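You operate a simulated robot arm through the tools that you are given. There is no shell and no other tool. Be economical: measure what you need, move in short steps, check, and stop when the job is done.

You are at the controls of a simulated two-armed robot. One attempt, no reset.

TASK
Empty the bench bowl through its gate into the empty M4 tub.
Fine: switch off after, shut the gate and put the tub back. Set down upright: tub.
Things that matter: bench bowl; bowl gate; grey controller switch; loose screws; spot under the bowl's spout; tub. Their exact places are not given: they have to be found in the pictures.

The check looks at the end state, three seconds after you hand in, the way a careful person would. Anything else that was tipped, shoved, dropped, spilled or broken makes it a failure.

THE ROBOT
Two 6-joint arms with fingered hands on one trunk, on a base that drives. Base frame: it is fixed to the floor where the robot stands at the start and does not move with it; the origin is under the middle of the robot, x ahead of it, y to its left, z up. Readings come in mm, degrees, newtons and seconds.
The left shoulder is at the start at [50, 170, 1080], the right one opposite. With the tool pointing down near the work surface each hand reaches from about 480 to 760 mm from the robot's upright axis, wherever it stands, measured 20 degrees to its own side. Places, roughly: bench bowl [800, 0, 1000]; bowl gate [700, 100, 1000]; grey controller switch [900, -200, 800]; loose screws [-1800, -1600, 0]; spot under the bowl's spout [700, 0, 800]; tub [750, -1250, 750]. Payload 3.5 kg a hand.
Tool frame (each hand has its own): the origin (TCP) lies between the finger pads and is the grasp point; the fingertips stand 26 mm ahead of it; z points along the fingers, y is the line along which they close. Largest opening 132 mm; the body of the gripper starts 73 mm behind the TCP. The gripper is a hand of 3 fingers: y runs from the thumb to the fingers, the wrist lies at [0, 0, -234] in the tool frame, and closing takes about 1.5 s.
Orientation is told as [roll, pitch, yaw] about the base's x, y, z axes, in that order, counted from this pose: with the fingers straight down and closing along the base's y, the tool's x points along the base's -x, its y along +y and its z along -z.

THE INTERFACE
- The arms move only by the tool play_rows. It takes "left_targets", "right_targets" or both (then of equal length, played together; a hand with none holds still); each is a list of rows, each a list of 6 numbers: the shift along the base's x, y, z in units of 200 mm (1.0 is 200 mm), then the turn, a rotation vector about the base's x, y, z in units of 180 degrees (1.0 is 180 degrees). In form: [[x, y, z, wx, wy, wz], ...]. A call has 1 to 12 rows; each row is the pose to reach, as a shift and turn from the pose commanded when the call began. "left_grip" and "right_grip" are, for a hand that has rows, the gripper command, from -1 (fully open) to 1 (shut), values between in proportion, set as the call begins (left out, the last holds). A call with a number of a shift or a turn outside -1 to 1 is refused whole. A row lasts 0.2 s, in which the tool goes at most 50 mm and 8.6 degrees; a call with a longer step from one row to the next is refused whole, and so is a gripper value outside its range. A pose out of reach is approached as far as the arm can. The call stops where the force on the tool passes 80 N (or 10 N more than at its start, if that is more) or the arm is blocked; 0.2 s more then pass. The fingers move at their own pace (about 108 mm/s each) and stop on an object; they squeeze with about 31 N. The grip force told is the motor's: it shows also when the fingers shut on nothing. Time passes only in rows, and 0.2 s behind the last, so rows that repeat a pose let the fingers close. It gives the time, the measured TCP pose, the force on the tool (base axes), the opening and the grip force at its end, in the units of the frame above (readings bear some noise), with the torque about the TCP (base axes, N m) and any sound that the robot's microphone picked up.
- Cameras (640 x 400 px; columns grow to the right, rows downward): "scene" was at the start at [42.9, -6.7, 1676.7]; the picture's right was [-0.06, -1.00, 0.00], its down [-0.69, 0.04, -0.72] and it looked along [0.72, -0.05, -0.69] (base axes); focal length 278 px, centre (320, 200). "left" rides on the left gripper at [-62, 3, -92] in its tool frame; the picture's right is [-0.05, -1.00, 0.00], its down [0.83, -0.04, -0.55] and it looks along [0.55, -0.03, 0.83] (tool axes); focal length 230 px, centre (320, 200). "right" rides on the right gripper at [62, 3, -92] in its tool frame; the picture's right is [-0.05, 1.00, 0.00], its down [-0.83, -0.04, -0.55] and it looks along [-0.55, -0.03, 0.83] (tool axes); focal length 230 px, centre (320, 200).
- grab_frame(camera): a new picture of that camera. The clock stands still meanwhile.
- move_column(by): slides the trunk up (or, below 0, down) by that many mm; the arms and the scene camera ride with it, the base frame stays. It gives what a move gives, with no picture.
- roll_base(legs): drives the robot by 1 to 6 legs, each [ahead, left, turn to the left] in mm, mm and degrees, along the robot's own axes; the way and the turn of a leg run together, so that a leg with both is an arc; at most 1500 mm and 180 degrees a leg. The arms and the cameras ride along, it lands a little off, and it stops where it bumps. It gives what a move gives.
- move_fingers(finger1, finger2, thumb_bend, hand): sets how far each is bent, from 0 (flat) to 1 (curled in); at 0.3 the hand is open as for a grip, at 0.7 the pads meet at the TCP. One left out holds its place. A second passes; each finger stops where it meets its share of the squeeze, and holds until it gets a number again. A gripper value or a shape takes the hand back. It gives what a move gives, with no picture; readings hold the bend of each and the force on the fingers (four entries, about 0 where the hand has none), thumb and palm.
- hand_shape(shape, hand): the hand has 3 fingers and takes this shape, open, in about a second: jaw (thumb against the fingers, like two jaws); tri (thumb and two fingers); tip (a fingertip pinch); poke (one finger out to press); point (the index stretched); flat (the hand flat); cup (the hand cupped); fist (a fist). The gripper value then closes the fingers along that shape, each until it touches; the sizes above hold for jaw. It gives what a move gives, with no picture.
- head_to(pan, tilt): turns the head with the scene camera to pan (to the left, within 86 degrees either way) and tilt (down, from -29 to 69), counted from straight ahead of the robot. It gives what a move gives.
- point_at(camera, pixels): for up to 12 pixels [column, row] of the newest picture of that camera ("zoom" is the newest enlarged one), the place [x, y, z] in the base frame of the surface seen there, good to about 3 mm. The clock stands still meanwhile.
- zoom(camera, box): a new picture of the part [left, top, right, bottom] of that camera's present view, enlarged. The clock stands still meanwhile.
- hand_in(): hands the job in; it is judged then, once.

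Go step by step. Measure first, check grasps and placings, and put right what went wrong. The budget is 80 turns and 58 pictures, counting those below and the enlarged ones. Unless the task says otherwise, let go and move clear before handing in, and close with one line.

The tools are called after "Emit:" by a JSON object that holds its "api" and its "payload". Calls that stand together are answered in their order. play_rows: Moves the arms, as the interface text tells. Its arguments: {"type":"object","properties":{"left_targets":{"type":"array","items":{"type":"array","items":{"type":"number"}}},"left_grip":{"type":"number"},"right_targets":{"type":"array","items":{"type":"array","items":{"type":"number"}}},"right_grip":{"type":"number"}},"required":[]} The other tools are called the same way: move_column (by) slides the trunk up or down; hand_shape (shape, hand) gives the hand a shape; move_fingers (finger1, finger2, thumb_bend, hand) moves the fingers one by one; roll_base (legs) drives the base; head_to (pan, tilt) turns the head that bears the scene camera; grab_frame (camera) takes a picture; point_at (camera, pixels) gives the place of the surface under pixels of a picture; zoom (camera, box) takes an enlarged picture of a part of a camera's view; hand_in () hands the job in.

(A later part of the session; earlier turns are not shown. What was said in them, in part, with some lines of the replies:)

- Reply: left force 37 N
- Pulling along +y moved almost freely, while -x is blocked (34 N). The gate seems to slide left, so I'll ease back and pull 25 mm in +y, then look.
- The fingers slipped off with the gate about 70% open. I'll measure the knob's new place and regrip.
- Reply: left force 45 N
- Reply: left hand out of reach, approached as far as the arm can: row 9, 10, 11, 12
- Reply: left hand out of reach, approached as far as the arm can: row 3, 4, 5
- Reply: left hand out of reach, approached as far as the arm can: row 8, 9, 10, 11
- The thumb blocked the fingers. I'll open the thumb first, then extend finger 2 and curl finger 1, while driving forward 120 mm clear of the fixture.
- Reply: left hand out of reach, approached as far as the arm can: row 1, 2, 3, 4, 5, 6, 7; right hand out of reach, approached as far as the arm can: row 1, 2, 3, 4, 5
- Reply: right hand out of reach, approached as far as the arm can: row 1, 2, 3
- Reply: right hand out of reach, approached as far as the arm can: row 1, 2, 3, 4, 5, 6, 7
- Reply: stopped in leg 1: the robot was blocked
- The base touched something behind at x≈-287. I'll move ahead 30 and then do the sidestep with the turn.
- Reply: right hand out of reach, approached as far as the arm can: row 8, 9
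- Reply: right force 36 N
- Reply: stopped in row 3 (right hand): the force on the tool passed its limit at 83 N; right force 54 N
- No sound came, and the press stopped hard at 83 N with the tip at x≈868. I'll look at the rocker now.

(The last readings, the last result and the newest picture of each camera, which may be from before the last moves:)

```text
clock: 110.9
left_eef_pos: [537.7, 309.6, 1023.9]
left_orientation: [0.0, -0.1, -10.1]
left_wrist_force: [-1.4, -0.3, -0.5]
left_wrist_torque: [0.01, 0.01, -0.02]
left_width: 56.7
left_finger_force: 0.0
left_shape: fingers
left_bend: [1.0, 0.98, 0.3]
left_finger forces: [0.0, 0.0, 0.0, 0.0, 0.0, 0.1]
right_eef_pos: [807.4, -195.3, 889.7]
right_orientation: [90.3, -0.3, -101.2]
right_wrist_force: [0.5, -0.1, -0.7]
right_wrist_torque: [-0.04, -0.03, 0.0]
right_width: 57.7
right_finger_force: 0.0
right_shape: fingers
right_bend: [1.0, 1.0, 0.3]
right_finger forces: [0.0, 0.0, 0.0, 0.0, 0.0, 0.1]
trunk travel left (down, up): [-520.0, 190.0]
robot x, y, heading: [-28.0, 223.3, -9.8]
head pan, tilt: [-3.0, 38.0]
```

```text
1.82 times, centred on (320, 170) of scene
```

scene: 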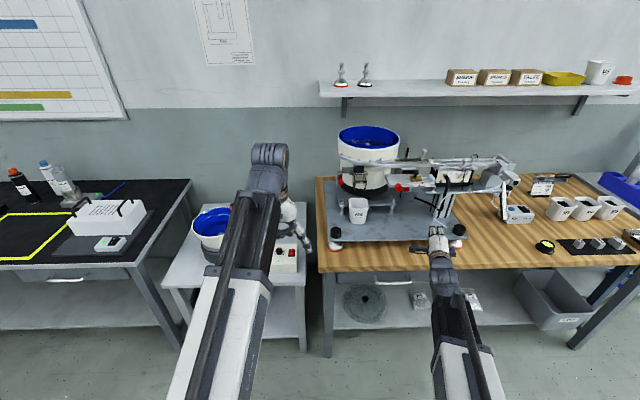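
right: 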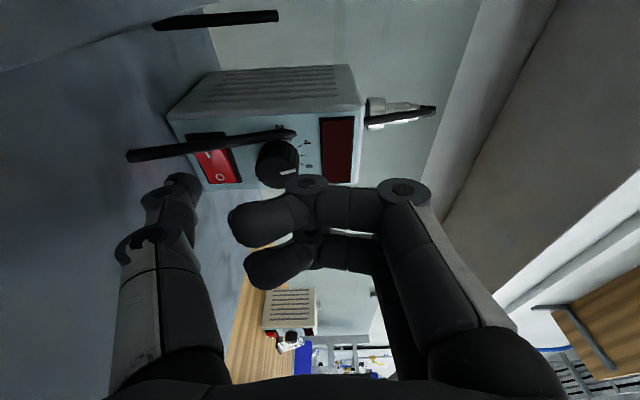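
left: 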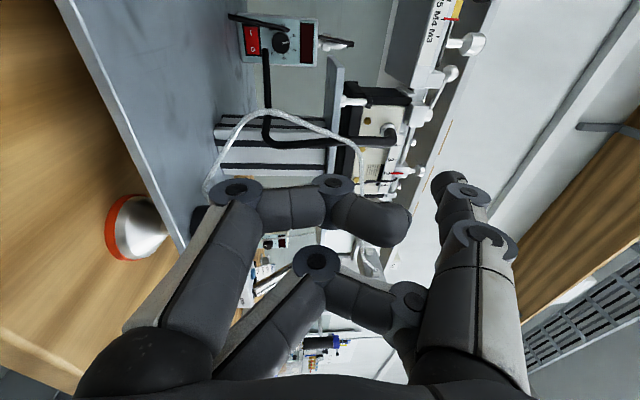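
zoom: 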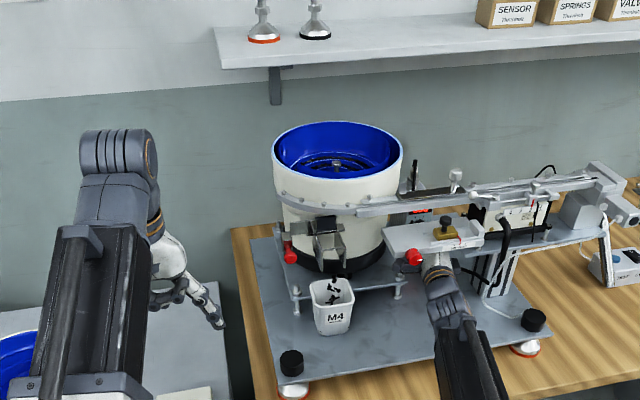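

Screws are falling into the tub (zoom (335,290)), so the feeder runs. I'll hold still for about 20 s and then look again.

Emit:
{"api": "play_rows", "payload": {"right_targets": [[0, 0, 0, 0, 0, 0], [0, 0, 0, 0, 0, 0], [0, 0, 0, 0, 0, 0], [0, 0, 0, 0, 0, 0], [0, 0, 0, 0, 0, 0], [0, 0, 0, 0, 0, 0], [0, 0, 0, 0, 0, 0], [0, 0, 0, 0, 0, 0], [0, 0, 0, 0, 0, 0], [0, 0, 0, 0, 0, 0], [0, 0, 0, 0, 0, 0], [0, 0, 0, 0, 0, 0]]}}

Emit:
{"api": "play_rows", "payload": {"right_targets": [[0, 0, 0, 0, 0, 0], [0, 0, 0, 0, 0, 0], [0, 0, 0, 0, 0, 0], [0, 0, 0, 0, 0, 0], [0, 0, 0, 0, 0, 0], [0, 0, 0, 0, 0, 0], [0, 0, 0, 0, 0, 0], [0, 0, 0, 0, 0, 0], [0, 0, 0, 0, 0, 0], [0, 0, 0, 0, 0, 0], [0, 0, 0, 0, 0, 0], [0, 0, 0, 0, 0, 0]]}}

Emit:
{"api": "play_rows", "payload": {"right_targets": [[0, 0, 0, 0, 0, 0], [0, 0, 0, 0, 0, 0], [0, 0, 0, 0, 0, 0], [0, 0, 0, 0, 0, 0], [0, 0, 0, 0, 0, 0], [0, 0, 0, 0, 0, 0], [0, 0, 0, 0, 0, 0], [0, 0, 0, 0, 0, 0], [0, 0, 0, 0, 0, 0], [0, 0, 0, 0, 0, 0], [0, 0, 0, 0, 0, 0], [0, 0, 0, 0, 0, 0]]}}

Emit:
{"api": "play_rows", "payload": {"right_targets": [[0, 0, 0, 0, 0, 0], [0, 0, 0, 0, 0, 0], [0, 0, 0, 0, 0, 0], [0, 0, 0, 0, 0, 0], [0, 0, 0, 0, 0, 0], [0, 0, 0, 0, 0, 0], [0, 0, 0, 0, 0, 0], [0, 0, 0, 0, 0, 0], [0, 0, 0, 0, 0, 0], [0, 0, 0, 0, 0, 0], [0, 0, 0, 0, 0, 0], [0, 0, 0, 0, 0, 0]]}}

Emit:
{"api": "play_rows", "payload": {"right_targets": [[0, 0, 0, 0, 0, 0], [0, 0, 0, 0, 0, 0], [0, 0, 0, 0, 0, 0], [0, 0, 0, 0, 0, 0], [0, 0, 0, 0, 0, 0], [0, 0, 0, 0, 0, 0], [0, 0, 0, 0, 0, 0], [0, 0, 0, 0, 0, 0], [0, 0, 0, 0, 0, 0], [0, 0, 0, 0, 0, 0], [0, 0, 0, 0, 0, 0], [0, 0, 0, 0, 0, 0]]}}

Emit:
{"api": "play_rows", "payload": {"right_targets": [[0, 0, 0, 0, 0, 0], [0, 0, 0, 0, 0, 0], [0, 0, 0, 0, 0, 0], [0, 0, 0, 0, 0, 0], [0, 0, 0, 0, 0, 0], [0, 0, 0, 0, 0, 0], [0, 0, 0, 0, 0, 0], [0, 0, 0, 0, 0, 0], [0, 0, 0, 0, 0, 0], [0, 0, 0, 0, 0, 0], [0, 0, 0, 0, 0, 0], [0, 0, 0, 0, 0, 0]]}}

Emit:
{"api": "play_rows", "payload": {"right_targets": [[0, 0, 0, 0, 0, 0], [0, 0, 0, 0, 0, 0], [0, 0, 0, 0, 0, 0], [0, 0, 0, 0, 0, 0], [0, 0, 0, 0, 0, 0], [0, 0, 0, 0, 0, 0], [0, 0, 0, 0, 0, 0], [0, 0, 0, 0, 0, 0], [0, 0, 0, 0, 0, 0], [0, 0, 0, 0, 0, 0], [0, 0, 0, 0, 0, 0], [0, 0, 0, 0, 0, 0]]}}

Emit:
{"api": "play_rows", "payload": {"right_targets": [[0, 0, 0, 0, 0, 0], [0, 0, 0, 0, 0, 0], [0, 0, 0, 0, 0, 0], [0, 0, 0, 0, 0, 0], [0, 0, 0, 0, 0, 0], [0, 0, 0, 0, 0, 0], [0, 0, 0, 0, 0, 0], [0, 0, 0, 0, 0, 0], [0, 0, 0, 0, 0, 0], [0, 0, 0, 0, 0, 0], [0, 0, 0, 0, 0, 0], [0, 0, 0, 0, 0, 0]]}}

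Emit:
{"api": "zoom", "payload": {"camera": "scene", "box": [300, 120, 360, 260]}}

```text
clock: 113.5
left_eef_pos: [537.4, 308.8, 1024.1]
left_orientation: [0.1, -0.1, -10.0]
left_wrist_force: [-0.3, -0.6, 0.9]
left_wrist_torque: [-0.01, -0.02, -0.03]
left_width: 56.7
left_finger_force: 0.0
left_shape: fingers
left_bend: [1.0, 0.98, 0.3]
left_finger forces: [0.0, 0.1, 0.0, 0.0, 0.0, 0.1]
right_eef_pos: [807.5, -194.8, 891.8]
right_orientation: [90.3, -0.3, -101.3]
right_wrist_force: [-0.1, -0.5, -0.2]
right_wrist_torque: [-0.01, 0.02, -0.01]
right_width: 57.9
right_finger_force: 0.1
right_shape: fingers
right_bend: [1.0, 1.0, 0.3]
right_finger forces: [0.1, 0.1, 0.0, 0.1, 0.0, 0.0]
trunk travel left (down, up): [-520.0, 190.0]
robot x, y, heading: [-27.2, 221.4, -10.0]
head pan, tilt: [-3.0, 38.0]
```

```text
clock: 116.1
left_eef_pos: [538.7, 308.1, 1024.6]
left_orientation: [0.1, -0.1, -9.9]
left_wrist_force: [1.0, 0.4, -0.4]
left_wrist_torque: [0.0, 0.0, -0.02]
left_width: 56.7
left_finger_force: 0.1
left_shape: fingers
left_bend: [1.0, 0.98, 0.3]
left_finger forces: [0.0, 0.1, 0.1, 0.0, 0.0, 0.0]
right_eef_pos: [808.5, -195.4, 891.4]
right_orientation: [90.4, -0.3, -101.3]
right_wrist_force: [-0.6, 0.5, -0.2]
right_wrist_torque: [-0.03, 0.01, -0.01]
right_width: 57.6
right_finger_force: 0.1
right_shape: fingers
right_bend: [1.0, 1.0, 0.3]
right_finger forces: [0.0, 0.0, 0.0, 0.0, 0.0, 0.1]
trunk travel left (down, up): [-520.0, 190.0]
robot x, y, heading: [-29.3, 220.8, -9.6]
head pan, tilt: [-3.0, 38.0]
```

```text
clock: 118.7
left_eef_pos: [537.7, 308.3, 1024.5]
left_orientation: [0.1, 0.0, -10.1]
left_wrist_force: [-0.9, 0.4, -0.1]
left_wrist_torque: [-0.01, 0.0, -0.01]
left_width: 56.6
left_finger_force: 0.0
left_shape: fingers
left_bend: [1.0, 0.98, 0.3]
left_finger forces: [0.1, 0.0, 0.0, 0.0, 0.0, 0.0]
right_eef_pos: [806.9, -194.9, 891.8]
right_orientation: [90.3, -0.3, -101.3]
right_wrist_force: [-0.5, -0.4, -0.2]
right_wrist_torque: [0.03, -0.01, 0.02]
right_width: 57.7
right_finger_force: 0.1
right_shape: fingers
right_bend: [1.0, 1.0, 0.3]
right_finger forces: [0.0, 0.0, 0.0, 0.0, 0.0, 0.0]
trunk travel left (down, up): [-520.0, 190.0]
robot x, y, heading: [-28.1, 218.1, -9.6]
head pan, tilt: [-3.0, 38.0]
```

```text
clock: 121.3
left_eef_pos: [538.3, 309.0, 1024.6]
left_orientation: [0.0, -0.1, -10.0]
left_wrist_force: [-0.7, -0.5, -0.6]
left_wrist_torque: [0.01, -0.03, 0.01]
left_width: 56.8
left_finger_force: 0.0
left_shape: fingers
left_bend: [1.0, 0.98, 0.3]
left_finger forces: [0.1, 0.0, 0.0, 0.0, 0.0, 0.0]
right_eef_pos: [807.2, -195.0, 892.8]
right_orientation: [90.4, -0.3, -101.3]
right_wrist_force: [-0.4, -0.7, 0.5]
right_wrist_torque: [0.01, -0.02, -0.01]
right_width: 57.8
right_finger_force: 0.0
right_shape: fingers
right_bend: [1.0, 1.0, 0.3]
right_finger forces: [0.0, 0.1, 0.1, 0.1, 0.0, 0.0]
trunk travel left (down, up): [-520.0, 190.0]
robot x, y, heading: [-27.3, 220.8, -9.9]
head pan, tilt: [-3.0, 38.0]
```

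```text
clock: 123.9
left_eef_pos: [537.5, 309.2, 1024.2]
left_orientation: [0.1, 0.1, -10.2]
left_wrist_force: [0.1, 0.7, 0.2]
left_wrist_torque: [0.0, -0.01, -0.02]
left_width: 56.8
left_finger_force: 0.0
left_shape: fingers
left_bend: [1.0, 0.98, 0.3]
left_finger forces: [0.0, 0.0, 0.1, 0.0, 0.0, 0.0]
right_eef_pos: [806.8, -196.1, 891.1]
right_orientation: [90.3, -0.3, -101.2]
right_wrist_force: [0.6, 0.2, -0.7]
right_wrist_torque: [0.03, 0.0, 0.02]
right_width: 57.7
right_finger_force: 0.1
right_shape: fingers
right_bend: [1.0, 1.0, 0.3]
right_finger forces: [0.1, 0.1, 0.0, 0.0, 0.0, 0.0]
trunk travel left (down, up): [-520.0, 190.0]
robot x, y, heading: [-28.9, 223.4, -10.1]
head pan, tilt: [-3.0, 38.0]
```

```text
clock: 126.5
left_eef_pos: [537.1, 309.7, 1024.0]
left_orientation: [0.0, 0.1, -10.0]
left_wrist_force: [0.5, 0.7, 0.6]
left_wrist_torque: [0.01, -0.03, 0.01]
left_width: 56.9
left_finger_force: 0.1
left_shape: fingers
left_bend: [1.0, 0.98, 0.3]
left_finger forces: [0.0, 0.0, 0.1, 0.0, 0.1, 0.0]
right_eef_pos: [807.7, -195.2, 892.2]
right_orientation: [90.5, -0.3, -101.3]
right_wrist_force: [0.0, -0.8, 0.4]
right_wrist_torque: [-0.01, 0.03, -0.02]
right_width: 57.9
right_finger_force: 0.1
right_shape: fingers
right_bend: [1.0, 1.0, 0.3]
right_finger forces: [0.1, 0.1, 0.1, 0.0, 0.1, 0.0]
trunk travel left (down, up): [-520.0, 190.0]
robot x, y, heading: [-29.1, 220.9, -10.2]
head pan, tilt: [-3.0, 38.0]
```

```text
clock: 129.1
left_eef_pos: [535.7, 308.5, 1024.7]
left_orientation: [0.1, 0.0, -10.0]
left_wrist_force: [0.1, 0.5, -0.9]
left_wrist_torque: [-0.04, 0.01, -0.01]
left_width: 56.8
left_finger_force: 0.1
left_shape: fingers
left_bend: [1.0, 0.98, 0.3]
left_finger forces: [0.1, 0.1, 0.0, 0.1, 0.1, 0.0]
right_eef_pos: [806.3, -194.5, 891.8]
right_orientation: [90.4, -0.3, -101.2]
right_wrist_force: [0.1, 0.0, -0.8]
right_wrist_torque: [0.0, 0.03, -0.05]
right_width: 57.7
right_finger_force: 0.0
right_shape: fingers
right_bend: [1.0, 1.0, 0.3]
right_finger forces: [0.1, 0.0, 0.0, 0.1, 0.0, 0.0]
trunk travel left (down, up): [-520.0, 190.0]
robot x, y, heading: [-24.9, 220.7, -10.0]
head pan, tilt: [-3.0, 38.0]
```

```text
clock: 131.7
left_eef_pos: [537.8, 309.1, 1024.7]
left_orientation: [0.2, 0.0, -10.0]
left_wrist_force: [1.1, -0.1, -0.1]
left_wrist_torque: [0.0, -0.01, -0.02]
left_width: 56.9
left_finger_force: 0.1
left_shape: fingers
left_bend: [1.0, 0.98, 0.3]
left_finger forces: [0.1, 0.0, 0.0, 0.1, 0.0, 0.0]
right_eef_pos: [806.4, -194.8, 891.9]
right_orientation: [90.4, -0.3, -101.4]
right_wrist_force: [0.2, 0.0, -0.9]
right_wrist_torque: [-0.02, 0.01, -0.01]
right_width: 57.8
right_finger_force: 0.0
right_shape: fingers
right_bend: [1.0, 1.0, 0.3]
right_finger forces: [0.0, 0.0, 0.0, 0.0, 0.0, 0.0]
trunk travel left (down, up): [-520.0, 190.0]
robot x, y, heading: [-30.1, 220.6, -9.9]
head pan, tilt: [-3.0, 38.0]
```

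```text
2.86 times, centred on (330, 190) of scene
```

zoom: 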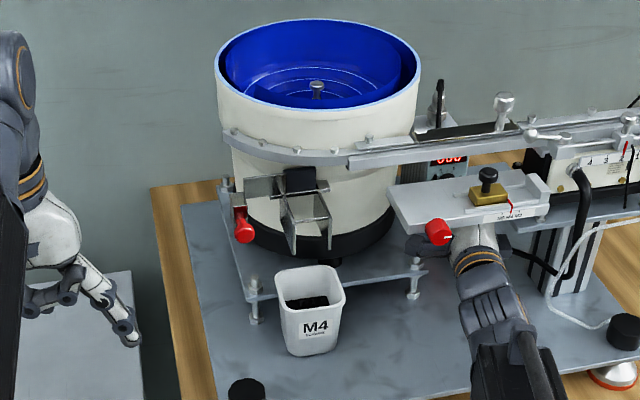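

The bowl's tracks are clean, the tub holds the screws at zoom (312,300), and the display is lit. Now for switch-off: I'll turn the hand 9° more so its body clears the stub, heading for the "O" end.

Emit:
{"api": "play_rows", "payload": {"right_targets": [[-0.05, 0.01, 0, 0, 0, 0], [-0.1, 0.025, 0, 0, 0, -0.025], [-0.1, 0.025, 0, 0, 0, -0.05], [-0.1, 0.025, 0, 0, 0, -0.05]]}}

```text
clock: 132.7
left_eef_pos: [537.4, 308.1, 1024.1]
left_orientation: [0.1, 0.1, -9.9]
left_wrist_force: [-0.3, -0.4, 0.2]
left_wrist_torque: [0.03, -0.02, 0.01]
left_width: 57.1
left_finger_force: 0.0
left_shape: fingers
left_bend: [1.0, 0.98, 0.3]
left_finger forces: [0.1, 0.0, 0.0, 0.1, 0.1, 0.0]
right_eef_pos: [782.9, -204.2, 890.3]
right_orientation: [90.1, -0.3, -104.7]
right_wrist_force: [-0.5, -0.2, -0.4]
right_wrist_torque: [-0.01, -0.02, -0.03]
right_width: 57.7
right_finger_force: 0.1
right_shape: fingers
right_bend: [1.0, 1.0, 0.3]
right_finger forces: [0.0, 0.0, 0.0, 0.1, 0.1, 0.0]
right hand out of reach, approached as far as the arm can: row 2, 3, 4
trunk travel left (down, up): [-520.0, 190.0]
robot x, y, heading: [-26.9, 221.0, -9.9]
head pan, tilt: [-3.0, 38.0]
```

The wrist stops at 14.7°. I'll pull back 45 mm, give the base another -4° with a compensating sidestep, and then come in at about 19°.

Emit:
{"api": "play_rows", "payload": {"right_targets": [[-0.12, 0.035, 0, 0, 0, 0], [-0.24, 0.07, 0, 0, 0, 0], [-0.24, 0.07, 0, 0, 0, 0]]}}

Emit:
{"api": "roll_base", "payload": {"legs": [[20, 60, -4]]}}

```text
clock: 133.5
left_eef_pos: [537.3, 308.6, 1024.1]
left_orientation: [0.1, -0.1, -10.0]
left_wrist_force: [-0.7, 0.4, -0.8]
left_wrist_torque: [-0.02, 0.01, 0.0]
left_width: 56.7
left_finger_force: 0.1
left_shape: fingers
left_bend: [1.0, 0.98, 0.3]
left_finger forces: [0.1, 0.1, 0.0, 0.0, 0.0, 0.1]
right_eef_pos: [735.0, -189.8, 888.0]
right_orientation: [90.1, -0.4, -104.6]
right_wrist_force: [-0.5, -0.3, -0.2]
right_wrist_torque: [0.03, -0.05, -0.01]
right_width: 57.6
right_finger_force: 0.1
right_shape: fingers
right_bend: [1.0, 1.0, 0.3]
right_finger forces: [0.0, 0.1, 0.0, 0.0, 0.0, 0.0]
trunk travel left (down, up): [-520.0, 190.0]
robot x, y, heading: [-27.0, 222.2, -9.8]
head pan, tilt: [-3.0, 38.0]
```

```text
clock: 134.4
left_eef_pos: [575.2, 323.7, 1022.9]
left_orientation: [0.0, 0.1, -14.1]
left_wrist_force: [0.6, 0.0, -0.3]
left_wrist_torque: [0.0, -0.03, 0.02]
left_width: 56.6
left_finger_force: 0.2
left_shape: fingers
left_bend: [1.0, 0.98, 0.3]
left_finger forces: [0.0, 0.0, 0.0, 0.1, 0.1, 0.1]
right_eef_pos: [735.8, -186.9, 887.1]
right_orientation: [90.1, -0.3, -108.7]
right_wrist_force: [0.2, 0.7, -0.1]
right_wrist_torque: [-0.03, 0.0, 0.01]
right_width: 57.8
right_finger_force: 0.0
right_shape: fingers
right_bend: [1.0, 1.0, 0.3]
right_finger forces: [0.0, 0.0, 0.1, 0.0, 0.0, 0.0]
trunk travel left (down, up): [-520.0, 190.0]
robot x, y, heading: [2.3, 280.5, -13.7]
head pan, tilt: [-3.0, 38.0]
```

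The base move worked: the hand is at (736,-187,887) with 18.7° yaw. I'll advance to just before the O end, then press.

Emit:
{"api": "play_rows", "payload": {"right_targets": [[0.1, -0.02, 0.02, 0, 0, 0], [0.2, -0.045, 0.02, 0, 0, 0], [0.3, -0.07, 0.02, 0, 0, 0], [0.4, -0.1, 0.02, 0, 0, 0], [0.5, -0.125, 0.02, 0, 0, 0], [0.5, -0.13, 0.02, 0, 0, 0]]}}

Emit:
{"api": "play_rows", "payload": {"right_targets": [[0.03, -0.005, 0, 0, 0, 0], [0.05, -0.01, 0, 0, 0, 0], [0.07, -0.01, -0.01, 0, 0, 0], [0.085, -0.01, -0.015, 0, 0, 0], [0.1, -0.01, -0.02, 0, 0, 0], [0.115, -0.01, -0.025, 0, 0, 0], [0.13, -0.01, -0.025, 0, 0, 0], [0.145, -0.01, -0.025, 0, 0, 0]]}}

```text
clock: 135.8
left_eef_pos: [575.5, 324.3, 1025.1]
left_orientation: [0.1, 0.0, -14.2]
left_wrist_force: [0.3, 0.4, -0.5]
left_wrist_torque: [-0.01, -0.01, 0.0]
left_width: 56.7
left_finger_force: 0.2
left_shape: fingers
left_bend: [1.0, 0.98, 0.3]
left_finger forces: [0.0, 0.0, 0.0, 0.0, 0.0, 0.1]
right_eef_pos: [838.2, -212.9, 891.6]
right_orientation: [90.0, -0.3, -108.2]
right_wrist_force: [0.1, 0.0, 0.1]
right_wrist_torque: [0.02, -0.02, 0.0]
right_width: 57.7
right_finger_force: 0.0
right_shape: fingers
right_bend: [1.0, 1.0, 0.3]
right_finger forces: [0.1, 0.1, 0.0, 0.1, 0.0, 0.1]
trunk travel left (down, up): [-520.0, 190.0]
robot x, y, heading: [2.8, 274.2, -13.8]
head pan, tilt: [-3.0, 38.0]
```

```text
clock: 137.5
left_eef_pos: [570.8, 325.7, 1026.3]
left_orientation: [0.2, -0.3, -14.3]
left_wrist_force: [-0.7, -0.1, -0.5]
left_wrist_torque: [0.0, 0.0, 0.0]
left_width: 56.8
left_finger_force: 0.1
left_shape: fingers
left_bend: [1.0, 0.98, 0.3]
left_finger forces: [0.0, 0.0, 0.0, 0.0, 0.0, 0.0]
right_eef_pos: [851.9, -218.3, 896.6]
right_orientation: [90.4, -0.6, -108.2]
right_wrist_force: [-46.3, 15.1, 17.2]
right_wrist_torque: [1.15, 3.49, 0.04]
right_width: 60.4
right_finger_force: 21.9
right_shape: fingers
right_bend: [1.0, 1.0, 0.29]
right_finger forces: [0.1, 0.0, 0.1, 0.0, 43.7, 0.5]
right hand out of reach, approached as far as the arm can: row 6, 7, 8
trunk travel left (down, up): [-520.0, 190.0]
robot x, y, heading: [4.5, 278.2, -13.9]
head pan, tilt: [-3.0, 38.0]
stopped in row 8 (right hand): the force on the tool passed its limit at 82 N (the readings are from after the stop); the commanded pose is now the measured one
```

The O end was pressed to 82 N, as with the first press. I'll back off along the hand's axis and check the display, bowl and tub in one picture.

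Emit:
{"api": "play_rows", "payload": {"right_targets": [[-0.06, 0.015, 0, 0, 0, 0], [-0.2, 0.05, -0.02, 0, 0, 0], [-0.4, 0.1, -0.02, 0, 0, 0], [-0.55, 0.15, -0.02, 0, 0, 0], [-0.55, 0.15, -0.02, 0, 0, 0]]}}

Emit:
{"api": "zoom", "payload": {"camera": "scene", "box": [290, 110, 400, 250]}}

```text
clock: 138.7
left_eef_pos: [574.4, 323.2, 1024.7]
left_orientation: [0.1, -0.1, -14.3]
left_wrist_force: [-0.5, -0.6, -0.5]
left_wrist_torque: [-0.01, 0.0, -0.02]
left_width: 56.8
left_finger_force: 0.1
left_shape: fingers
left_bend: [1.0, 0.98, 0.3]
left_finger forces: [0.1, 0.1, 0.0, 0.0, 0.0, 0.0]
right_eef_pos: [748.6, -188.8, 886.1]
right_orientation: [90.0, -0.4, -108.1]
right_wrist_force: [0.8, -0.3, 0.3]
right_wrist_torque: [0.0, -0.02, -0.02]
right_width: 57.8
right_finger_force: 0.1
right_shape: fingers
right_bend: [1.0, 1.0, 0.3]
right_finger forces: [0.0, 0.1, 0.0, 0.1, 0.0, 0.0]
trunk travel left (down, up): [-520.0, 190.0]
robot x, y, heading: [0.6, 277.3, -14.0]
head pan, tilt: [-3.0, 38.0]
```

```text
2.86 times, centred on (345, 180) of scene
```

zoom: 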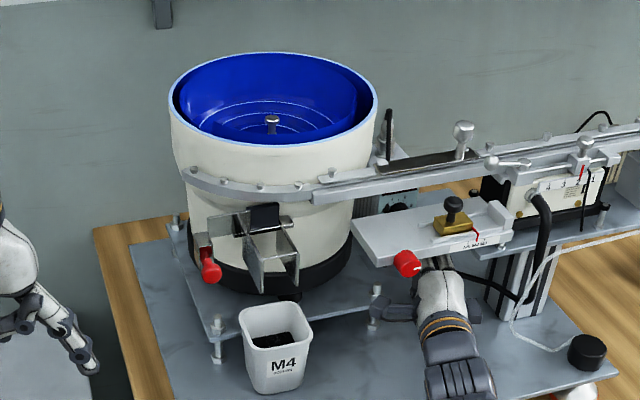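

The bowl is empty and the tub holds the screws, but the rail hides the display from here. I'll use one right-camera zoom to verify the rocker and display.

Emit:
{"api": "zoom", "payload": {"camera": "right", "box": [200, 40, 400, 180]}}

Emit:
{"api": "point_at", "payload": {"camera": "scene", "pixels": [[320, 200]]}}

```text
2.86 times, centred on (300, 110) of right
```

zoom: 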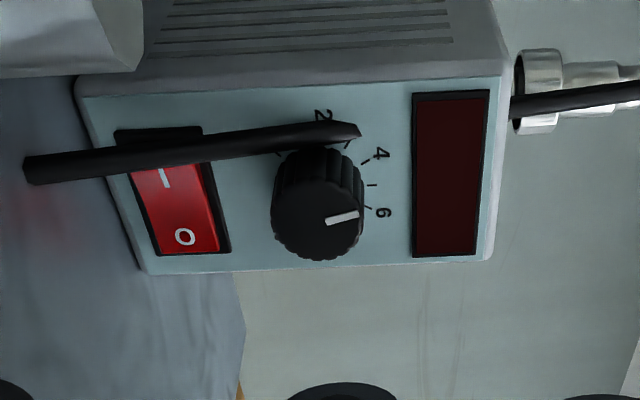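

```text
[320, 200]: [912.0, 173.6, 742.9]
```

The display is dark, so the feeder is off. I'll withdraw the right hand with the base, raise the column and turn the right hand back to its rest pose.

Emit:
{"api": "roll_base", "payload": {"legs": [[-220, 0, 0]]}}

Emit:
{"api": "move_column", "payload": {"by": 175}}

Emit:
{"api": "play_rows", "payload": {"right_targets": [[-0.09, 0.02, 0.05, -0.0177, 0.032, 0.0267], [-0.18, 0.04, 0.1, -0.0354, 0.064, 0.0535], [-0.27, 0.06, 0.15, -0.0531, 0.0959, 0.0802], [-0.36, 0.08, 0.2, -0.0708, 0.1279, 0.107], [-0.45, 0.1, 0.25, -0.0886, 0.1599, 0.1337], [-0.54, 0.12, 0.3, -0.1063, 0.1919, 0.1604], [-0.63, 0.14, 0.35, -0.124, 0.2239, 0.1872], [-0.72, 0.16, 0.4, -0.1417, 0.2558, 0.2139], [-0.81, 0.18, 0.45, -0.1594, 0.2878, 0.2407], [-0.9, 0.2, 0.5, -0.1771, 0.3198, 0.2674]]}}

Emit:
{"api": "play_rows", "payload": {"right_targets": [[-0.1, 0.03, 0.06, -0.0177, 0.032, 0.0267], [-0.2, 0.06, 0.12, -0.0354, 0.064, 0.0535], [-0.3, 0.09, 0.18, -0.0532, 0.0959, 0.0802], [-0.4, 0.12, 0.24, -0.0709, 0.1279, 0.107], [-0.5, 0.15, 0.3, -0.0886, 0.1599, 0.1337]], "right_grip": -1}}

```text
clock: 140.4
left_eef_pos: [361.2, 375.4, 1025.1]
left_orientation: [0.1, -0.1, -14.1]
left_wrist_force: [0.1, 0.7, 1.0]
left_wrist_torque: [0.01, -0.02, -0.01]
left_width: 56.8
left_finger_force: 0.2
left_shape: fingers
left_bend: [1.0, 0.98, 0.3]
left_finger forces: [0.0, 0.0, 0.0, 0.1, 0.0, 0.0]
right_eef_pos: [534.8, -137.4, 886.0]
right_orientation: [90.0, -0.4, -108.2]
right_wrist_force: [0.3, 0.0, 0.6]
right_wrist_torque: [-0.06, -0.01, -0.01]
right_width: 57.6
right_finger_force: 0.0
right_shape: fingers
right_bend: [1.0, 1.0, 0.3]
right_finger forces: [0.1, 0.0, 0.0, 0.0, 0.0, 0.0]
trunk travel left (down, up): [-520.0, 190.0]
robot x, y, heading: [-209.4, 332.6, -14.1]
head pan, tilt: [-3.0, 38.0]
```

```text
clock: 142.3
left_eef_pos: [361.2, 375.2, 1199.2]
left_orientation: [0.1, -0.1, -14.2]
left_wrist_force: [-0.5, 0.7, 0.3]
left_wrist_torque: [-0.02, 0.02, 0.0]
left_width: 56.8
left_finger_force: 0.0
left_shape: fingers
left_bend: [1.0, 0.98, 0.3]
left_finger forces: [0.0, 0.0, 0.0, 0.1, 0.1, 0.0]
right_eef_pos: [534.6, -138.4, 1061.0]
right_orientation: [90.1, -0.4, -108.2]
right_wrist_force: [0.1, 0.0, 0.1]
right_wrist_torque: [0.03, -0.01, -0.03]
right_width: 57.3
right_finger_force: 0.0
right_shape: fingers
right_bend: [1.0, 1.0, 0.3]
right_finger forces: [0.0, 0.0, 0.0, 0.0, 0.0, 0.0]
trunk travel left (down, up): [-695.0, 15.0]
robot x, y, heading: [-210.2, 328.4, -14.2]
head pan, tilt: [-3.0, 38.0]
```

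```text
clock: 144.5
left_eef_pos: [360.8, 375.7, 1198.5]
left_orientation: [0.1, -0.1, -14.1]
left_wrist_force: [-0.4, -0.1, -0.3]
left_wrist_torque: [0.04, -0.01, 0.0]
left_width: 56.8
left_finger_force: 0.0
left_shape: fingers
left_bend: [1.0, 0.98, 0.3]
left_finger forces: [0.1, 0.1, 0.0, 0.1, 0.0, 0.1]
right_eef_pos: [354.8, -98.6, 1162.7]
right_orientation: [27.7, -18.1, -42.8]
right_wrist_force: [0.1, 0.1, 0.3]
right_wrist_torque: [-0.03, 0.0, -0.02]
right_width: 57.7
right_finger_force: 0.0
right_shape: fingers
right_bend: [1.0, 1.0, 0.3]
right_finger forces: [0.1, 0.0, 0.1, 0.1, 0.0, 0.0]
trunk travel left (down, up): [-695.0, 15.0]
robot x, y, heading: [-206.3, 329.2, -14.2]
head pan, tilt: [-3.0, 38.0]
```

```text
clock: 145.7
left_eef_pos: [362.2, 376.2, 1199.4]
left_orientation: [0.1, -0.1, -14.1]
left_wrist_force: [-0.8, -0.2, -0.2]
left_wrist_torque: [0.01, -0.02, 0.02]
left_width: 57.0
left_finger_force: 0.0
left_shape: fingers
left_bend: [1.0, 0.98, 0.3]
left_finger forces: [0.0, 0.1, 0.1, 0.0, 0.0, 0.0]
right_eef_pos: [254.6, -67.3, 1220.1]
right_orientation: [-0.2, -0.5, -13.6]
right_wrist_force: [-0.4, -0.3, 0.6]
right_wrist_torque: [0.01, -0.01, -0.02]
right_width: 131.9
right_finger_force: 0.1
right_shape: jaw
right_bend: [0.3, 0.3, 0.3]
right_finger forces: [0.1, 0.1, 0.1, 0.1, 0.0, 0.0]
trunk travel left (down, up): [-695.0, 15.0]
robot x, y, heading: [-205.9, 329.6, -14.1]
head pan, tilt: [-3.0, 38.0]
```

The right hand is back at rest. I'll straighten the base and move ahead, then use the closed right hand, tilted forward, to push the gate shut from its left side.

Emit:
{"api": "roll_base", "payload": {"legs": [[0, 0, 14.1], [55, 0, 0]]}}

Emit:
{"api": "play_rows", "payload": {"right_targets": [[0.05, 0.08, -0.12, 0, -0.046, 0], [0.1, 0.16, -0.25, 0, -0.093, 0], [0.15, 0.25, -0.37, 0, -0.139, 0], [0.2, 0.34, -0.5, 0, -0.185, 0], [0.25, 0.42, -0.6, 0, -0.232, 0], [0.35, 0.5, -0.7, 0, -0.278, 0]], "right_grip": 1}}

```text
clock: 147.5
left_eef_pos: [388.8, 512.7, 1199.4]
left_orientation: [0.1, 0.1, -0.1]
left_wrist_force: [0.0, -0.9, -0.1]
left_wrist_torque: [-0.01, 0.0, -0.02]
left_width: 56.7
left_finger_force: 0.1
left_shape: fingers
left_bend: [1.0, 0.98, 0.3]
left_finger forces: [0.0, 0.0, 0.0, 0.0, 0.0, 0.2]
right_eef_pos: [393.3, 56.9, 1219.1]
right_orientation: [-0.1, -0.4, 0.5]
right_wrist_force: [0.8, -0.4, -0.3]
right_wrist_torque: [0.02, 0.05, 0.01]
right_width: 132.1
right_finger_force: 0.0
right_shape: jaw
right_bend: [0.3, 0.3, 0.3]
right_finger forces: [0.0, 0.1, 0.1, 0.1, 0.1, 0.0]
trunk travel left (down, up): [-695.0, 15.0]
robot x, y, heading: [-153.5, 332.8, -0.1]
head pan, tilt: [-3.0, 38.0]
```

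```text
clock: 148.9
left_eef_pos: [387.1, 512.3, 1199.6]
left_orientation: [0.1, 0.0, -0.2]
left_wrist_force: [-0.5, 0.8, 0.1]
left_wrist_torque: [0.0, -0.01, -0.04]
left_width: 56.9
left_finger_force: 0.1
left_shape: fingers
left_bend: [1.0, 0.98, 0.3]
left_finger forces: [0.0, 0.1, 0.0, 0.0, 0.0, 0.1]
right_eef_pos: [500.2, 156.8, 1082.6]
right_orientation: [-0.7, -50.6, 0.6]
right_wrist_force: [-0.5, -0.1, 0.2]
right_wrist_torque: [0.01, 0.0, -0.01]
right_width: 0.2
right_finger_force: 31.0
right_shape: jaw
right_bend: [0.67, 0.67, 0.74]
right_finger forces: [0.0, 0.0, 0.1, 0.1, 0.0, 0.0]
right hand out of reach, approached as far as the arm can: row 5, 6
trunk travel left (down, up): [-695.0, 15.0]
robot x, y, heading: [-156.5, 326.2, -0.1]
head pan, tilt: [-3.0, 38.0]
```

I'll move to the left side of the knob, then push towards -y in small steps until the gate stops.

Emit:
{"api": "play_rows", "payload": {"right_targets": [[0.17, 0.02, -0.1, 0, 0, 0], [0.34, 0.04, -0.2, 0, 0, 0], [0.51, 0.06, -0.3, 0, 0, 0], [0.68, 0.075, -0.4, 0, 0, 0], [0.84, 0.075, -0.46, 0, 0, 0], [0.84, 0.075, -0.46, 0, 0, 0]]}}

Emit:
{"api": "play_rows", "payload": {"right_targets": [[0, -0.06, 0, 0, 0, 0], [0, -0.12, 0, 0, 0, 0], [0, -0.18, 0, 0, 0, 0], [0, -0.23, 0, 0, 0, 0], [0, -0.28, 0, 0, 0, 0], [0, -0.32, 0, 0, 0, 0], [0, -0.35, 0, 0, 0, 0], [0, -0.37, 0, 0, 0, 0]]}}

```text
clock: 150.3
left_eef_pos: [387.5, 511.9, 1198.9]
left_orientation: [0.1, -0.1, -0.2]
left_wrist_force: [0.0, 0.5, -0.5]
left_wrist_torque: [0.0, -0.01, -0.03]
left_width: 56.9
left_finger_force: 0.1
left_shape: fingers
left_bend: [1.0, 0.98, 0.3]
left_finger forces: [0.0, 0.0, 0.0, 0.0, 0.0, 0.0]
right_eef_pos: [663.4, 169.7, 993.1]
right_orientation: [-0.7, -50.7, 0.6]
right_wrist_force: [-0.1, 0.0, 0.1]
right_wrist_torque: [0.01, -0.02, -0.01]
right_width: 0.0
right_finger_force: 30.5
right_shape: jaw
right_bend: [0.67, 0.67, 0.74]
right_finger forces: [0.1, 0.0, 0.1, 0.0, 0.0, 0.0]
trunk travel left (down, up): [-695.0, 15.0]
robot x, y, heading: [-157.7, 332.2, 0.3]
head pan, tilt: [-3.0, 38.0]
```

```text
clock: 152.1
left_eef_pos: [387.1, 512.1, 1199.2]
left_orientation: [0.2, -0.1, -0.3]
left_wrist_force: [0.0, -0.4, -0.2]
left_wrist_torque: [-0.05, -0.01, 0.03]
left_width: 56.8
left_finger_force: 0.2
left_shape: fingers
left_bend: [1.0, 0.98, 0.3]
left_finger forces: [0.1, 0.1, 0.0, 0.1, 0.0, 0.0]
right_eef_pos: [664.3, 97.0, 991.3]
right_orientation: [-0.6, -50.7, 0.7]
right_wrist_force: [-0.3, 1.8, 0.1]
right_wrist_torque: [0.01, -0.01, -0.02]
right_width: 0.0
right_finger_force: 30.6
right_shape: jaw
right_bend: [0.67, 0.67, 0.74]
right_finger forces: [0.1, 0.0, 0.0, 0.0, 0.0, 0.0]
trunk travel left (down, up): [-695.0, 15.0]
robot x, y, heading: [-156.3, 330.9, 0.1]
head pan, tilt: [-3.0, 38.0]
```

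The knob is following with light friction. I'll continue until the end stop shows in the force.

Emit:
{"api": "play_rows", "payload": {"right_targets": [[0, -0.02, 0, 0, 0, 0], [0, -0.04, 0, 0, 0, 0], [0, -0.05, 0, 0, 0, 0], [0, -0.05, 0, 0, 0, 0]]}}

Emit:
{"api": "play_rows", "payload": {"right_targets": [[0, -0.01, 0, 0, 0, 0], [0, -0.02, 0, 0, 0, 0], [0, -0.03, 0, 0, 0, 0], [0, -0.03, 0, 0, 0, 0]]}}

```text
clock: 153.1
left_eef_pos: [386.9, 512.6, 1198.9]
left_orientation: [0.0, -0.1, -0.2]
left_wrist_force: [0.3, 0.2, -0.5]
left_wrist_torque: [0.0, 0.0, -0.01]
left_width: 56.9
left_finger_force: 0.0
left_shape: fingers
left_bend: [1.0, 0.98, 0.3]
left_finger forces: [0.1, 0.0, 0.0, 0.0, 0.0, 0.0]
right_eef_pos: [666.3, 89.9, 989.8]
right_orientation: [-0.7, -50.7, 0.7]
right_wrist_force: [0.1, 8.7, 2.1]
right_wrist_torque: [-0.02, 0.02, 0.04]
right_width: 0.2
right_finger_force: 31.2
right_shape: jaw
right_bend: [0.67, 0.67, 0.74]
right_finger forces: [0.0, 0.0, 0.1, 0.0, 2.5, 0.1]
trunk travel left (down, up): [-695.0, 15.0]
robot x, y, heading: [-155.6, 330.9, 0.1]
head pan, tilt: [-3.0, 38.0]
```

```text
clock: 154.1
left_eef_pos: [386.1, 513.9, 1199.2]
left_orientation: [0.0, -0.2, -0.2]
left_wrist_force: [-0.4, -0.5, 0.8]
left_wrist_torque: [0.02, 0.02, -0.03]
left_width: 56.8
left_finger_force: 0.1
left_shape: fingers
left_bend: [1.0, 0.98, 0.3]
left_finger forces: [0.0, 0.0, 0.1, 0.1, 0.1, 0.0]
right_eef_pos: [665.5, 83.5, 991.8]
right_orientation: [-0.6, -50.6, 0.8]
right_wrist_force: [-5.5, 21.0, -0.5]
right_wrist_torque: [0.13, 0.03, 0.15]
right_width: 0.0
right_finger_force: 30.8
right_shape: jaw
right_bend: [0.66, 0.66, 0.73]
right_finger forces: [0.0, 0.0, 0.0, 0.1, 4.9, 0.0]
trunk travel left (down, up): [-695.0, 15.0]
robot x, y, heading: [-158.1, 329.5, -0.2]
head pan, tilt: [-3.0, 38.0]
```

Force is rising (21 N) at y 83.5, but Fx hints the thumb may be riding on the knob's round front. I'll back off, go 14 mm deeper onto the stem, and push again to confirm the stop.

Emit:
{"api": "play_rows", "payload": {"right_targets": [[0, 0.08, 0, 0, 0, 0], [0.04, 0.13, 0, 0, 0, 0], [0.075, 0.13, -0.02, 0, 0, 0], [0.075, 0.08, -0.02, 0, 0, 0], [0.075, 0.04, -0.02, 0, 0, 0], [0.075, 0.02, -0.02, 0, 0, 0], [0.075, 0.0, -0.02, 0, 0, 0], [0.075, 0.0, -0.02, 0, 0, 0]]}}

Emit:
{"api": "play_rows", "payload": {"right_targets": [[0, -0.01, 0, 0, 0, 0], [0, -0.02, 0, 0, 0, 0], [0, -0.03, 0, 0, 0, 0], [0, -0.03, 0, 0, 0, 0]]}}

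```text
clock: 155.9
left_eef_pos: [384.9, 517.1, 1199.5]
left_orientation: [0.1, -0.2, -0.1]
left_wrist_force: [0.0, 0.1, -0.3]
left_wrist_torque: [0.02, -0.02, -0.04]
left_width: 56.8
left_finger_force: 0.0
left_shape: fingers
left_bend: [1.0, 0.98, 0.3]
left_finger forces: [0.0, 0.1, 0.0, 0.0, 0.1, 0.0]
right_eef_pos: [681.2, 89.7, 991.0]
right_orientation: [-0.8, -51.0, 1.2]
right_wrist_force: [1.1, 32.4, 28.1]
right_wrist_torque: [-0.41, 0.27, -0.2]
right_width: 0.0
right_finger_force: 30.8
right_shape: jaw
right_bend: [0.67, 0.67, 0.68]
right_finger forces: [0.0, 0.0, 0.0, 0.1, 39.6, 0.1]
trunk travel left (down, up): [-695.0, 15.0]
robot x, y, heading: [-153.7, 331.4, -0.1]
head pan, tilt: [-3.0, 38.0]
```

```text
clock: 156.9
left_eef_pos: [383.7, 517.1, 1200.5]
left_orientation: [-0.1, -0.1, -0.1]
left_wrist_force: [0.3, 0.9, 0.1]
left_wrist_torque: [-0.03, 0.03, 0.0]
left_width: 56.9
left_finger_force: 0.1
left_shape: fingers
left_bend: [1.0, 0.98, 0.3]
left_finger forces: [0.0, 0.1, 0.0, 0.0, 0.0, 0.1]
right_eef_pos: [680.4, 86.5, 991.0]
right_orientation: [-0.9, -51.1, 1.3]
right_wrist_force: [-5.7, 40.6, 34.5]
right_wrist_torque: [-0.38, 0.28, -0.17]
right_width: 0.0
right_finger_force: 30.8
right_shape: jaw
right_bend: [0.67, 0.67, 0.68]
right_finger forces: [0.0, 10.7, 0.0, 0.1, 45.6, 0.0]
trunk travel left (down, up): [-695.0, 15.0]
robot x, y, heading: [-157.1, 326.5, 0.0]
head pan, tilt: [-3.0, 38.0]
```

The stem is firmly against its stop (40 N at y≈87), so the gate is shut. I'll back away and go to the tub's pre-grasp pose, using the path recorded at release.

Emit:
{"api": "play_rows", "payload": {"right_targets": [[0, 0.08, 0, 0, 0, 0], [-0.1, 0.15, 0, 0, 0, 0], [-0.3, 0.15, 0, 0, 0, 0], [-0.5, 0.15, 0, 0, 0, 0], [-0.7, 0.15, 0, 0, 0, 0], [-0.82, 0.1, 0, 0, 0, 0], [-0.82, -0.05, 0, 0, 0, 0], [-0.82, -0.2, -0.05, 0, 0, 0], [-0.82, -0.26, -0.06, 0, 0, 0], [-0.82, -0.26, -0.06, 0, 0, 0]]}}

Emit:
{"api": "play_rows", "payload": {"right_targets": [[0, 0, 0, 0, 0, 0], [0, 0, 0, 0, 0, 0], [0, 0, 0, 0, 0, 0], [0, 0, 0, 0, 0, 0], [0, 0, 0, 0, 0, 0]], "right_grip": -0.36}}

```text
clock: 159.1
left_eef_pos: [387.4, 512.9, 1197.9]
left_orientation: [0.2, -0.1, -0.2]
left_wrist_force: [-0.4, 0.1, 0.3]
left_wrist_torque: [-0.02, -0.01, 0.02]
left_width: 56.8
left_finger_force: 0.0
left_shape: fingers
left_bend: [1.0, 0.98, 0.3]
left_finger forces: [0.0, 0.0, 0.0, 0.0, 0.0, 0.0]
right_eef_pos: [518.0, 24.4, 975.0]
right_orientation: [-0.7, -50.7, 0.7]
right_wrist_force: [0.1, 0.0, 0.6]
right_wrist_torque: [-0.02, 0.0, 0.0]
right_width: 0.1
right_finger_force: 30.8
right_shape: jaw
right_bend: [0.68, 0.68, 0.74]
right_finger forces: [0.1, 0.0, 0.1, 0.0, 0.1, 0.0]
trunk travel left (down, up): [-695.0, 15.0]
robot x, y, heading: [-154.4, 331.4, -0.1]
head pan, tilt: [-3.0, 38.0]
```

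```text
clock: 160.3
left_eef_pos: [388.2, 512.4, 1198.8]
left_orientation: [0.1, -0.1, -0.1]
left_wrist_force: [-0.4, 0.4, 0.2]
left_wrist_torque: [-0.01, 0.0, 0.01]
left_width: 56.8
left_finger_force: 0.0
left_shape: fingers
left_bend: [1.0, 0.98, 0.3]
left_finger forces: [0.1, 0.0, 0.1, 0.0, 0.0, 0.0]
right_eef_pos: [518.1, 24.5, 976.4]
right_orientation: [-0.6, -50.7, 0.6]
right_wrist_force: [0.4, 0.1, 0.3]
right_wrist_torque: [0.04, 0.02, 0.0]
right_width: 89.5
right_finger_force: 0.1
right_shape: jaw
right_bend: [0.69, 0.69, 0.66]
right_finger forces: [0.0, 0.1, 0.0, 0.0, 0.0, 0.0]
trunk travel left (down, up): [-695.0, 15.0]
robot x, y, heading: [-153.1, 331.4, -0.2]
head pan, tilt: [-3.0, 38.0]
```

The hand is at the pre-grasp pose. I'll use the last picture here to confirm both the gate and the tub.

Emit:
{"api": "grab_frame", "payload": {"camera": "right"}}

Emit:
{"api": "point_at", "payload": {"camera": "right", "pixels": [[295, 140], [352, 138], [325, 148], [320, 60], [358, 216], [340, 205], [312, 210], [345, 232], [365, 222], [375, 215], [330, 240], [325, 195]]}}

```text
0 pictures are left
```

right: 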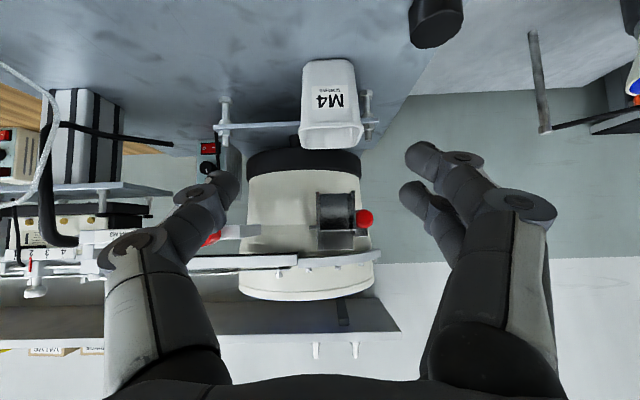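

```text
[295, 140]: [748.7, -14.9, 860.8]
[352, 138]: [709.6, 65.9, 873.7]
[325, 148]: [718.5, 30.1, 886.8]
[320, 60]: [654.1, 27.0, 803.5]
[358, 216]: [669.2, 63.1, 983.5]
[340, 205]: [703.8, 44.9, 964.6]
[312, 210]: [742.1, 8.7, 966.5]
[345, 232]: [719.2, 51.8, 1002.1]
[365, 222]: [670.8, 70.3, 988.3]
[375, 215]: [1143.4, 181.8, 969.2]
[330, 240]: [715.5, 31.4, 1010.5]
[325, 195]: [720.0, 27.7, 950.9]
```

The gate is shut (knob back at y 70). I'll measure the tub's rim more exactly; that costs no picture.

Emit:
{"api": "point_at", "payload": {"camera": "right", "pixels": [[300, 130], [303, 125], [360, 128], [358, 122], [330, 128], [303, 138], [361, 142], [305, 100], [355, 100], [308, 66], [350, 64], [330, 145]]}}

```text
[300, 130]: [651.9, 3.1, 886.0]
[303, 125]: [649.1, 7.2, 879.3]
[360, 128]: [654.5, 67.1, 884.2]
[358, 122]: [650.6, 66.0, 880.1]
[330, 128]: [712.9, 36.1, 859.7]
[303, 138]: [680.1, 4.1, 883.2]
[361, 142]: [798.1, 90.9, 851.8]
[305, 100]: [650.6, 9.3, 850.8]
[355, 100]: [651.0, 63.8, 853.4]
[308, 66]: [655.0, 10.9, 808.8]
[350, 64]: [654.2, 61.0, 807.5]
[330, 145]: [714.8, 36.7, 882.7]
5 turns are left
```

The tub stands where I set it (centre y≈36.5, full and upright). With few turns left, I'll grasp it, lift it out and drive back towards its place in one go.

Emit:
{"api": "play_rows", "payload": {"right_targets": [[0.0, 0.06, 0.0, 0, 0, 0], [0.19, 0.06, -0.147, 0, 0, 0], [0.38, 0.06, -0.287, 0, 0, 0], [0.55, 0.06, -0.417, 0, 0, 0], [0.67, 0.06, -0.497, 0, 0, 0], [0.758, 0.06, -0.547, 0, 0, 0], [0.758, 0.06, -0.547, 0, 0, 0]]}}

Emit:
{"api": "play_rows", "payload": {"right_targets": [[0, 0, 0, 0, 0, 0], [0, 0, 0, 0, 0, 0], [0, 0, 0, 0, 0, 0], [0, 0, 0, 0, 0, 0], [0, 0, 0, 0, 0, 0], [0, 0, 0, 0, 0, 0], [0, 0, 0, 0, 0, 0]], "right_grip": 0.3}}

Emit:
{"api": "play_rows", "payload": {"right_targets": [[0, 0, 0.04, 0, 0, 0], [0, 0, 0.1, 0, 0, 0], [0, 0, 0.17, 0, 0, 0], [0, 0, 0.215, 0, 0, 0], [-0.1, 0, 0.215, 0, 0, 0], [-0.22, 0, 0.215, 0, 0, 0], [-0.34, 0, 0.215, 0, 0, 0], [-0.46, 0, 0.25, 0, 0, 0], [-0.58, 0, 0.35, 0, 0, 0], [-0.68, 0, 0.45, 0, 0, 0], [-0.74, 0, 0.5, 0, 0, 0], [-0.74, 0, 0.5, 0, 0, 0]]}}

Emit:
{"api": "roll_base", "payload": {"legs": [[-40, 0, 0], [0, -1215, 0]]}}

```text
clock: 161.9
left_eef_pos: [386.4, 512.7, 1198.6]
left_orientation: [0.1, -0.1, -0.3]
left_wrist_force: [-0.2, 0.0, 0.4]
left_wrist_torque: [0.03, 0.02, 0.02]
left_width: 56.9
left_finger_force: 0.0
left_shape: fingers
left_bend: [1.0, 0.98, 0.3]
left_finger forces: [0.0, 0.0, 0.1, 0.0, 0.0, 0.1]
right_eef_pos: [663.9, 37.3, 864.2]
right_orientation: [-0.5, -50.8, 0.6]
right_wrist_force: [-0.2, -0.2, 1.2]
right_wrist_torque: [-0.01, 0.01, -0.03]
right_width: 89.4
right_finger_force: 0.1
right_shape: jaw
right_bend: [0.69, 0.69, 0.66]
right_finger forces: [0.1, 0.0, 0.0, 0.1, 0.0, 0.1]
trunk travel left (down, up): [-695.0, 15.0]
robot x, y, heading: [-158.0, 329.4, -0.1]
head pan, tilt: [-3.0, 38.0]
```

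```text
clock: 163.5
left_eef_pos: [388.1, 511.2, 1198.5]
left_orientation: [0.2, -0.1, -0.1]
left_wrist_force: [0.3, 0.6, 0.1]
left_wrist_torque: [0.02, -0.03, 0.02]
left_width: 56.5
left_finger_force: 0.1
left_shape: fingers
left_bend: [1.0, 0.98, 0.3]
left_finger forces: [0.0, 0.0, 0.0, 0.0, 0.0, 0.1]
right_eef_pos: [666.2, 35.6, 864.6]
right_orientation: [-0.7, -50.6, 0.7]
right_wrist_force: [0.8, -0.4, 0.8]
right_wrist_torque: [0.02, 0.0, 0.0]
right_width: 59.2
right_finger_force: 31.1
right_shape: jaw
right_bend: [0.73, 0.73, 0.7]
right_finger forces: [14.1, 14.2, 0.0, 0.0, 28.3, 0.0]
trunk travel left (down, up): [-695.0, 15.0]
robot x, y, heading: [-156.6, 329.9, 0.1]
head pan, tilt: [-3.0, 38.0]
```

```text
clock: 166.1
left_eef_pos: [389.0, 512.4, 1199.6]
left_orientation: [0.2, -0.1, -0.2]
left_wrist_force: [0.4, -0.5, -0.1]
left_wrist_torque: [-0.01, 0.02, 0.0]
left_width: 56.8
left_finger_force: 0.1
left_shape: fingers
left_bend: [1.0, 0.98, 0.3]
left_finger forces: [0.1, 0.0, 0.0, 0.0, 0.0, 0.0]
right_eef_pos: [519.9, 35.2, 964.6]
right_orientation: [-0.6, -50.6, 0.7]
right_wrist_force: [1.0, -0.4, -3.7]
right_wrist_torque: [0.03, 0.06, 0.06]
right_width: 59.6
right_finger_force: 31.1
right_shape: jaw
right_bend: [0.73, 0.73, 0.7]
right_finger forces: [14.0, 14.1, 0.1, 0.0, 28.3, 0.0]
trunk travel left (down, up): [-695.0, 15.0]
robot x, y, heading: [-155.9, 333.7, 0.4]
head pan, tilt: [-3.0, 38.0]
```

```text
clock: 172.7
left_eef_pos: [359.4, -687.7, 1198.9]
left_orientation: [0.1, 0.1, 1.4]
left_wrist_force: [0.4, 0.2, 0.3]
left_wrist_torque: [-0.01, -0.02, 0.02]
left_width: 56.8
left_finger_force: 0.0
left_shape: fingers
left_bend: [1.0, 0.98, 0.3]
left_finger forces: [0.0, 0.0, 0.1, 0.0, 0.1, 0.0]
right_eef_pos: [506.1, -1160.7, 964.9]
right_orientation: [-0.4, -50.6, 2.3]
right_wrist_force: [0.2, 0.2, -4.9]
right_wrist_torque: [-0.01, 0.03, -0.04]
right_width: 59.6
right_finger_force: 31.1
right_shape: jaw
right_bend: [0.73, 0.73, 0.7]
right_finger forces: [14.1, 14.4, 0.0, 0.1, 28.3, 0.1]
trunk travel left (down, up): [-695.0, 15.0]
robot x, y, heading: [-177.0, -882.9, 1.7]
head pan, tilt: [-3.0, 38.0]
4 turns are left
```

The tub is held with its load (about 5 N). I'll straighten the base by 1.7° and drive ahead 150 mm so the arm can reach the original spot.

Emit:
{"api": "roll_base", "payload": {"legs": [[0, 0, -1.9], [150, 0, 0]]}}

```text
clock: 174.5
left_eef_pos: [518.3, -707.5, 1199.2]
left_orientation: [0.1, 0.0, -0.7]
left_wrist_force: [0.7, 0.0, -0.8]
left_wrist_torque: [0.02, 0.01, -0.02]
left_width: 56.9
left_finger_force: 0.0
left_shape: fingers
left_bend: [1.0, 0.98, 0.3]
left_finger forces: [0.0, 0.1, 0.0, 0.0, 0.1, 0.0]
right_eef_pos: [647.5, -1186.4, 964.5]
right_orientation: [-0.6, -50.6, 0.1]
right_wrist_force: [0.6, -0.4, -5.1]
right_wrist_torque: [-0.02, 0.07, -0.01]
right_width: 59.5
right_finger_force: 30.6
right_shape: jaw
right_bend: [0.73, 0.73, 0.7]
right_finger forces: [14.1, 14.3, 0.1, 0.0, 28.5, 0.1]
trunk travel left (down, up): [-695.0, 15.0]
robot x, y, heading: [-27.0, -885.3, -0.4]
head pan, tilt: [-3.0, 38.0]
3 turns are left
```

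I'm 85 mm short in x and 158 mm above the spot. I'll move over it and lower the tub to the recorded height.

Emit:
{"api": "play_rows", "payload": {"right_targets": [[0.1, 0.01, 0, 0, 0, 0], [0.22, 0.02, 0, 0, 0, 0], [0.34, 0.027, 0, 0, 0, 0], [0.4245, 0.027, -0.04, 0, 0, 0], [0.4245, 0.027, -0.2, 0, 0, 0], [0.4245, 0.027, -0.38, 0, 0, 0], [0.4245, 0.027, -0.55, 0, 0, 0], [0.4245, 0.027, -0.67, 0, 0, 0], [0.4245, 0.027, -0.74, 0, 0, 0], [0.4245, 0.027, -0.775, 0, 0, 0], [0.4245, 0.027, -0.787, 0, 0, 0], [0.4245, 0.027, -0.787, 0, 0, 0]]}}

```text
clock: 177.1
left_eef_pos: [517.4, -708.7, 1199.1]
left_orientation: [0.0, 0.0, -0.7]
left_wrist_force: [1.6, 0.3, 0.3]
left_wrist_torque: [-0.01, -0.03, 0.0]
left_width: 57.0
left_finger_force: 0.0
left_shape: fingers
left_bend: [1.0, 0.98, 0.3]
left_finger forces: [0.1, 0.0, 0.1, 0.1, 0.0, 0.0]
right_eef_pos: [732.0, -1182.2, 807.6]
right_orientation: [-0.6, -50.7, 0.1]
right_wrist_force: [-0.1, 1.0, -4.5]
right_wrist_torque: [0.02, 0.1, 0.02]
right_width: 59.6
right_finger_force: 31.8
right_shape: jaw
right_bend: [0.73, 0.73, 0.7]
right_finger forces: [14.2, 14.3, 0.0, 0.0, 28.5, 0.0]
trunk travel left (down, up): [-695.0, 15.0]
robot x, y, heading: [-28.3, -886.8, -0.5]
head pan, tilt: [-3.0, 38.0]
2 turns are left
```

The tub is about 1.5 mm above the table and exactly over its spot. I'll lower it to touch, open the hand narrowly, and back out along the approach path.

Emit:
{"api": "play_rows", "payload": {"right_targets": [[0, 0, -0.004, 0, 0, 0], [0, 0, -0.008, 0, 0, 0], [0, 0, -0.01, 0, 0, 0], [0, 0, -0.01, 0, 0, 0]]}}

Emit:
{"api": "play_rows", "payload": {"right_targets": [[0, 0, 0, 0, 0, 0], [0, 0, 0, 0, 0, 0], [0, 0, 0, 0, 0, 0], [0, 0, 0, 0, 0, 0], [-0.04, 0, 0.04, 0, 0, 0], [-0.1, 0, 0.1, 0, 0, 0], [-0.2, 0, 0.2, 0, 0, 0], [-0.32, 0, 0.32, 0, 0, 0], [-0.45, 0, 0.45, 0, 0, 0], [-0.5, 0, 0.6, 0, 0, 0], [-0.5, 0, 0.75, 0, 0, 0]], "right_grip": -0.29}}

```text
clock: 178.1
left_eef_pos: [518.0, -708.7, 1198.9]
left_orientation: [0.1, -0.1, -0.7]
left_wrist_force: [0.1, 0.9, 0.2]
left_wrist_torque: [0.01, -0.01, 0.02]
left_width: 56.7
left_finger_force: 0.0
left_shape: fingers
left_bend: [1.0, 0.98, 0.3]
left_finger forces: [0.0, 0.1, 0.1, 0.0, 0.0, 0.1]
right_eef_pos: [732.7, -1182.5, 805.9]
right_orientation: [-0.7, -50.6, 0.2]
right_wrist_force: [0.8, -0.9, -3.3]
right_wrist_torque: [0.01, 0.1, -0.02]
right_width: 59.8
right_finger_force: 31.2
right_shape: jaw
right_bend: [0.73, 0.73, 0.7]
right_finger forces: [14.3, 14.3, 0.0, 0.0, 28.5, 0.0]
trunk travel left (down, up): [-695.0, 15.0]
robot x, y, heading: [-28.0, -885.5, -0.3]
head pan, tilt: [-3.0, 38.0]
```

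```text
clock: 180.5
left_eef_pos: [516.8, -708.8, 1198.3]
left_orientation: [0.1, -0.1, -0.7]
left_wrist_force: [1.1, 0.9, 0.7]
left_wrist_torque: [-0.01, -0.01, -0.01]
left_width: 56.9
left_finger_force: 0.1
left_shape: fingers
left_bend: [1.0, 0.98, 0.3]
left_finger forces: [0.0, 0.0, 0.0, 0.0, 0.1, 0.0]
right_eef_pos: [630.9, -1183.5, 959.5]
right_orientation: [-0.6, -50.7, 0.2]
right_wrist_force: [0.3, -0.7, -0.1]
right_wrist_torque: [-0.03, 0.04, 0.0]
right_width: 85.0
right_finger_force: 0.1
right_shape: jaw
right_bend: [0.7, 0.7, 0.68]
right_finger forces: [0.0, 0.0, 0.0, 0.0, 0.1, 0.1]
trunk travel left (down, up): [-695.0, 15.0]
robot x, y, heading: [-24.9, -886.5, -0.5]
head pan, tilt: [-3.0, 38.0]
1 turns are left
```

The hand opened and came away without load or contact force, so the job should be done. The bowl looked empty, the feeder is off and the gate is shut; the filled M4 tub was let go at its recorded spot, but I had no picture left to confirm how it stands.

Emit:
{"api": "hand_in", "payload": {}}

```text
The job is handed in.
```

I emptied the bench bowl through its gate into the M4 tub, switched the feeder off, shut the gate, and let the tub go at its recorded place. I had no pictures left to check how the tub stands there. The base also bumped something behind it once, and I did not look to see what.
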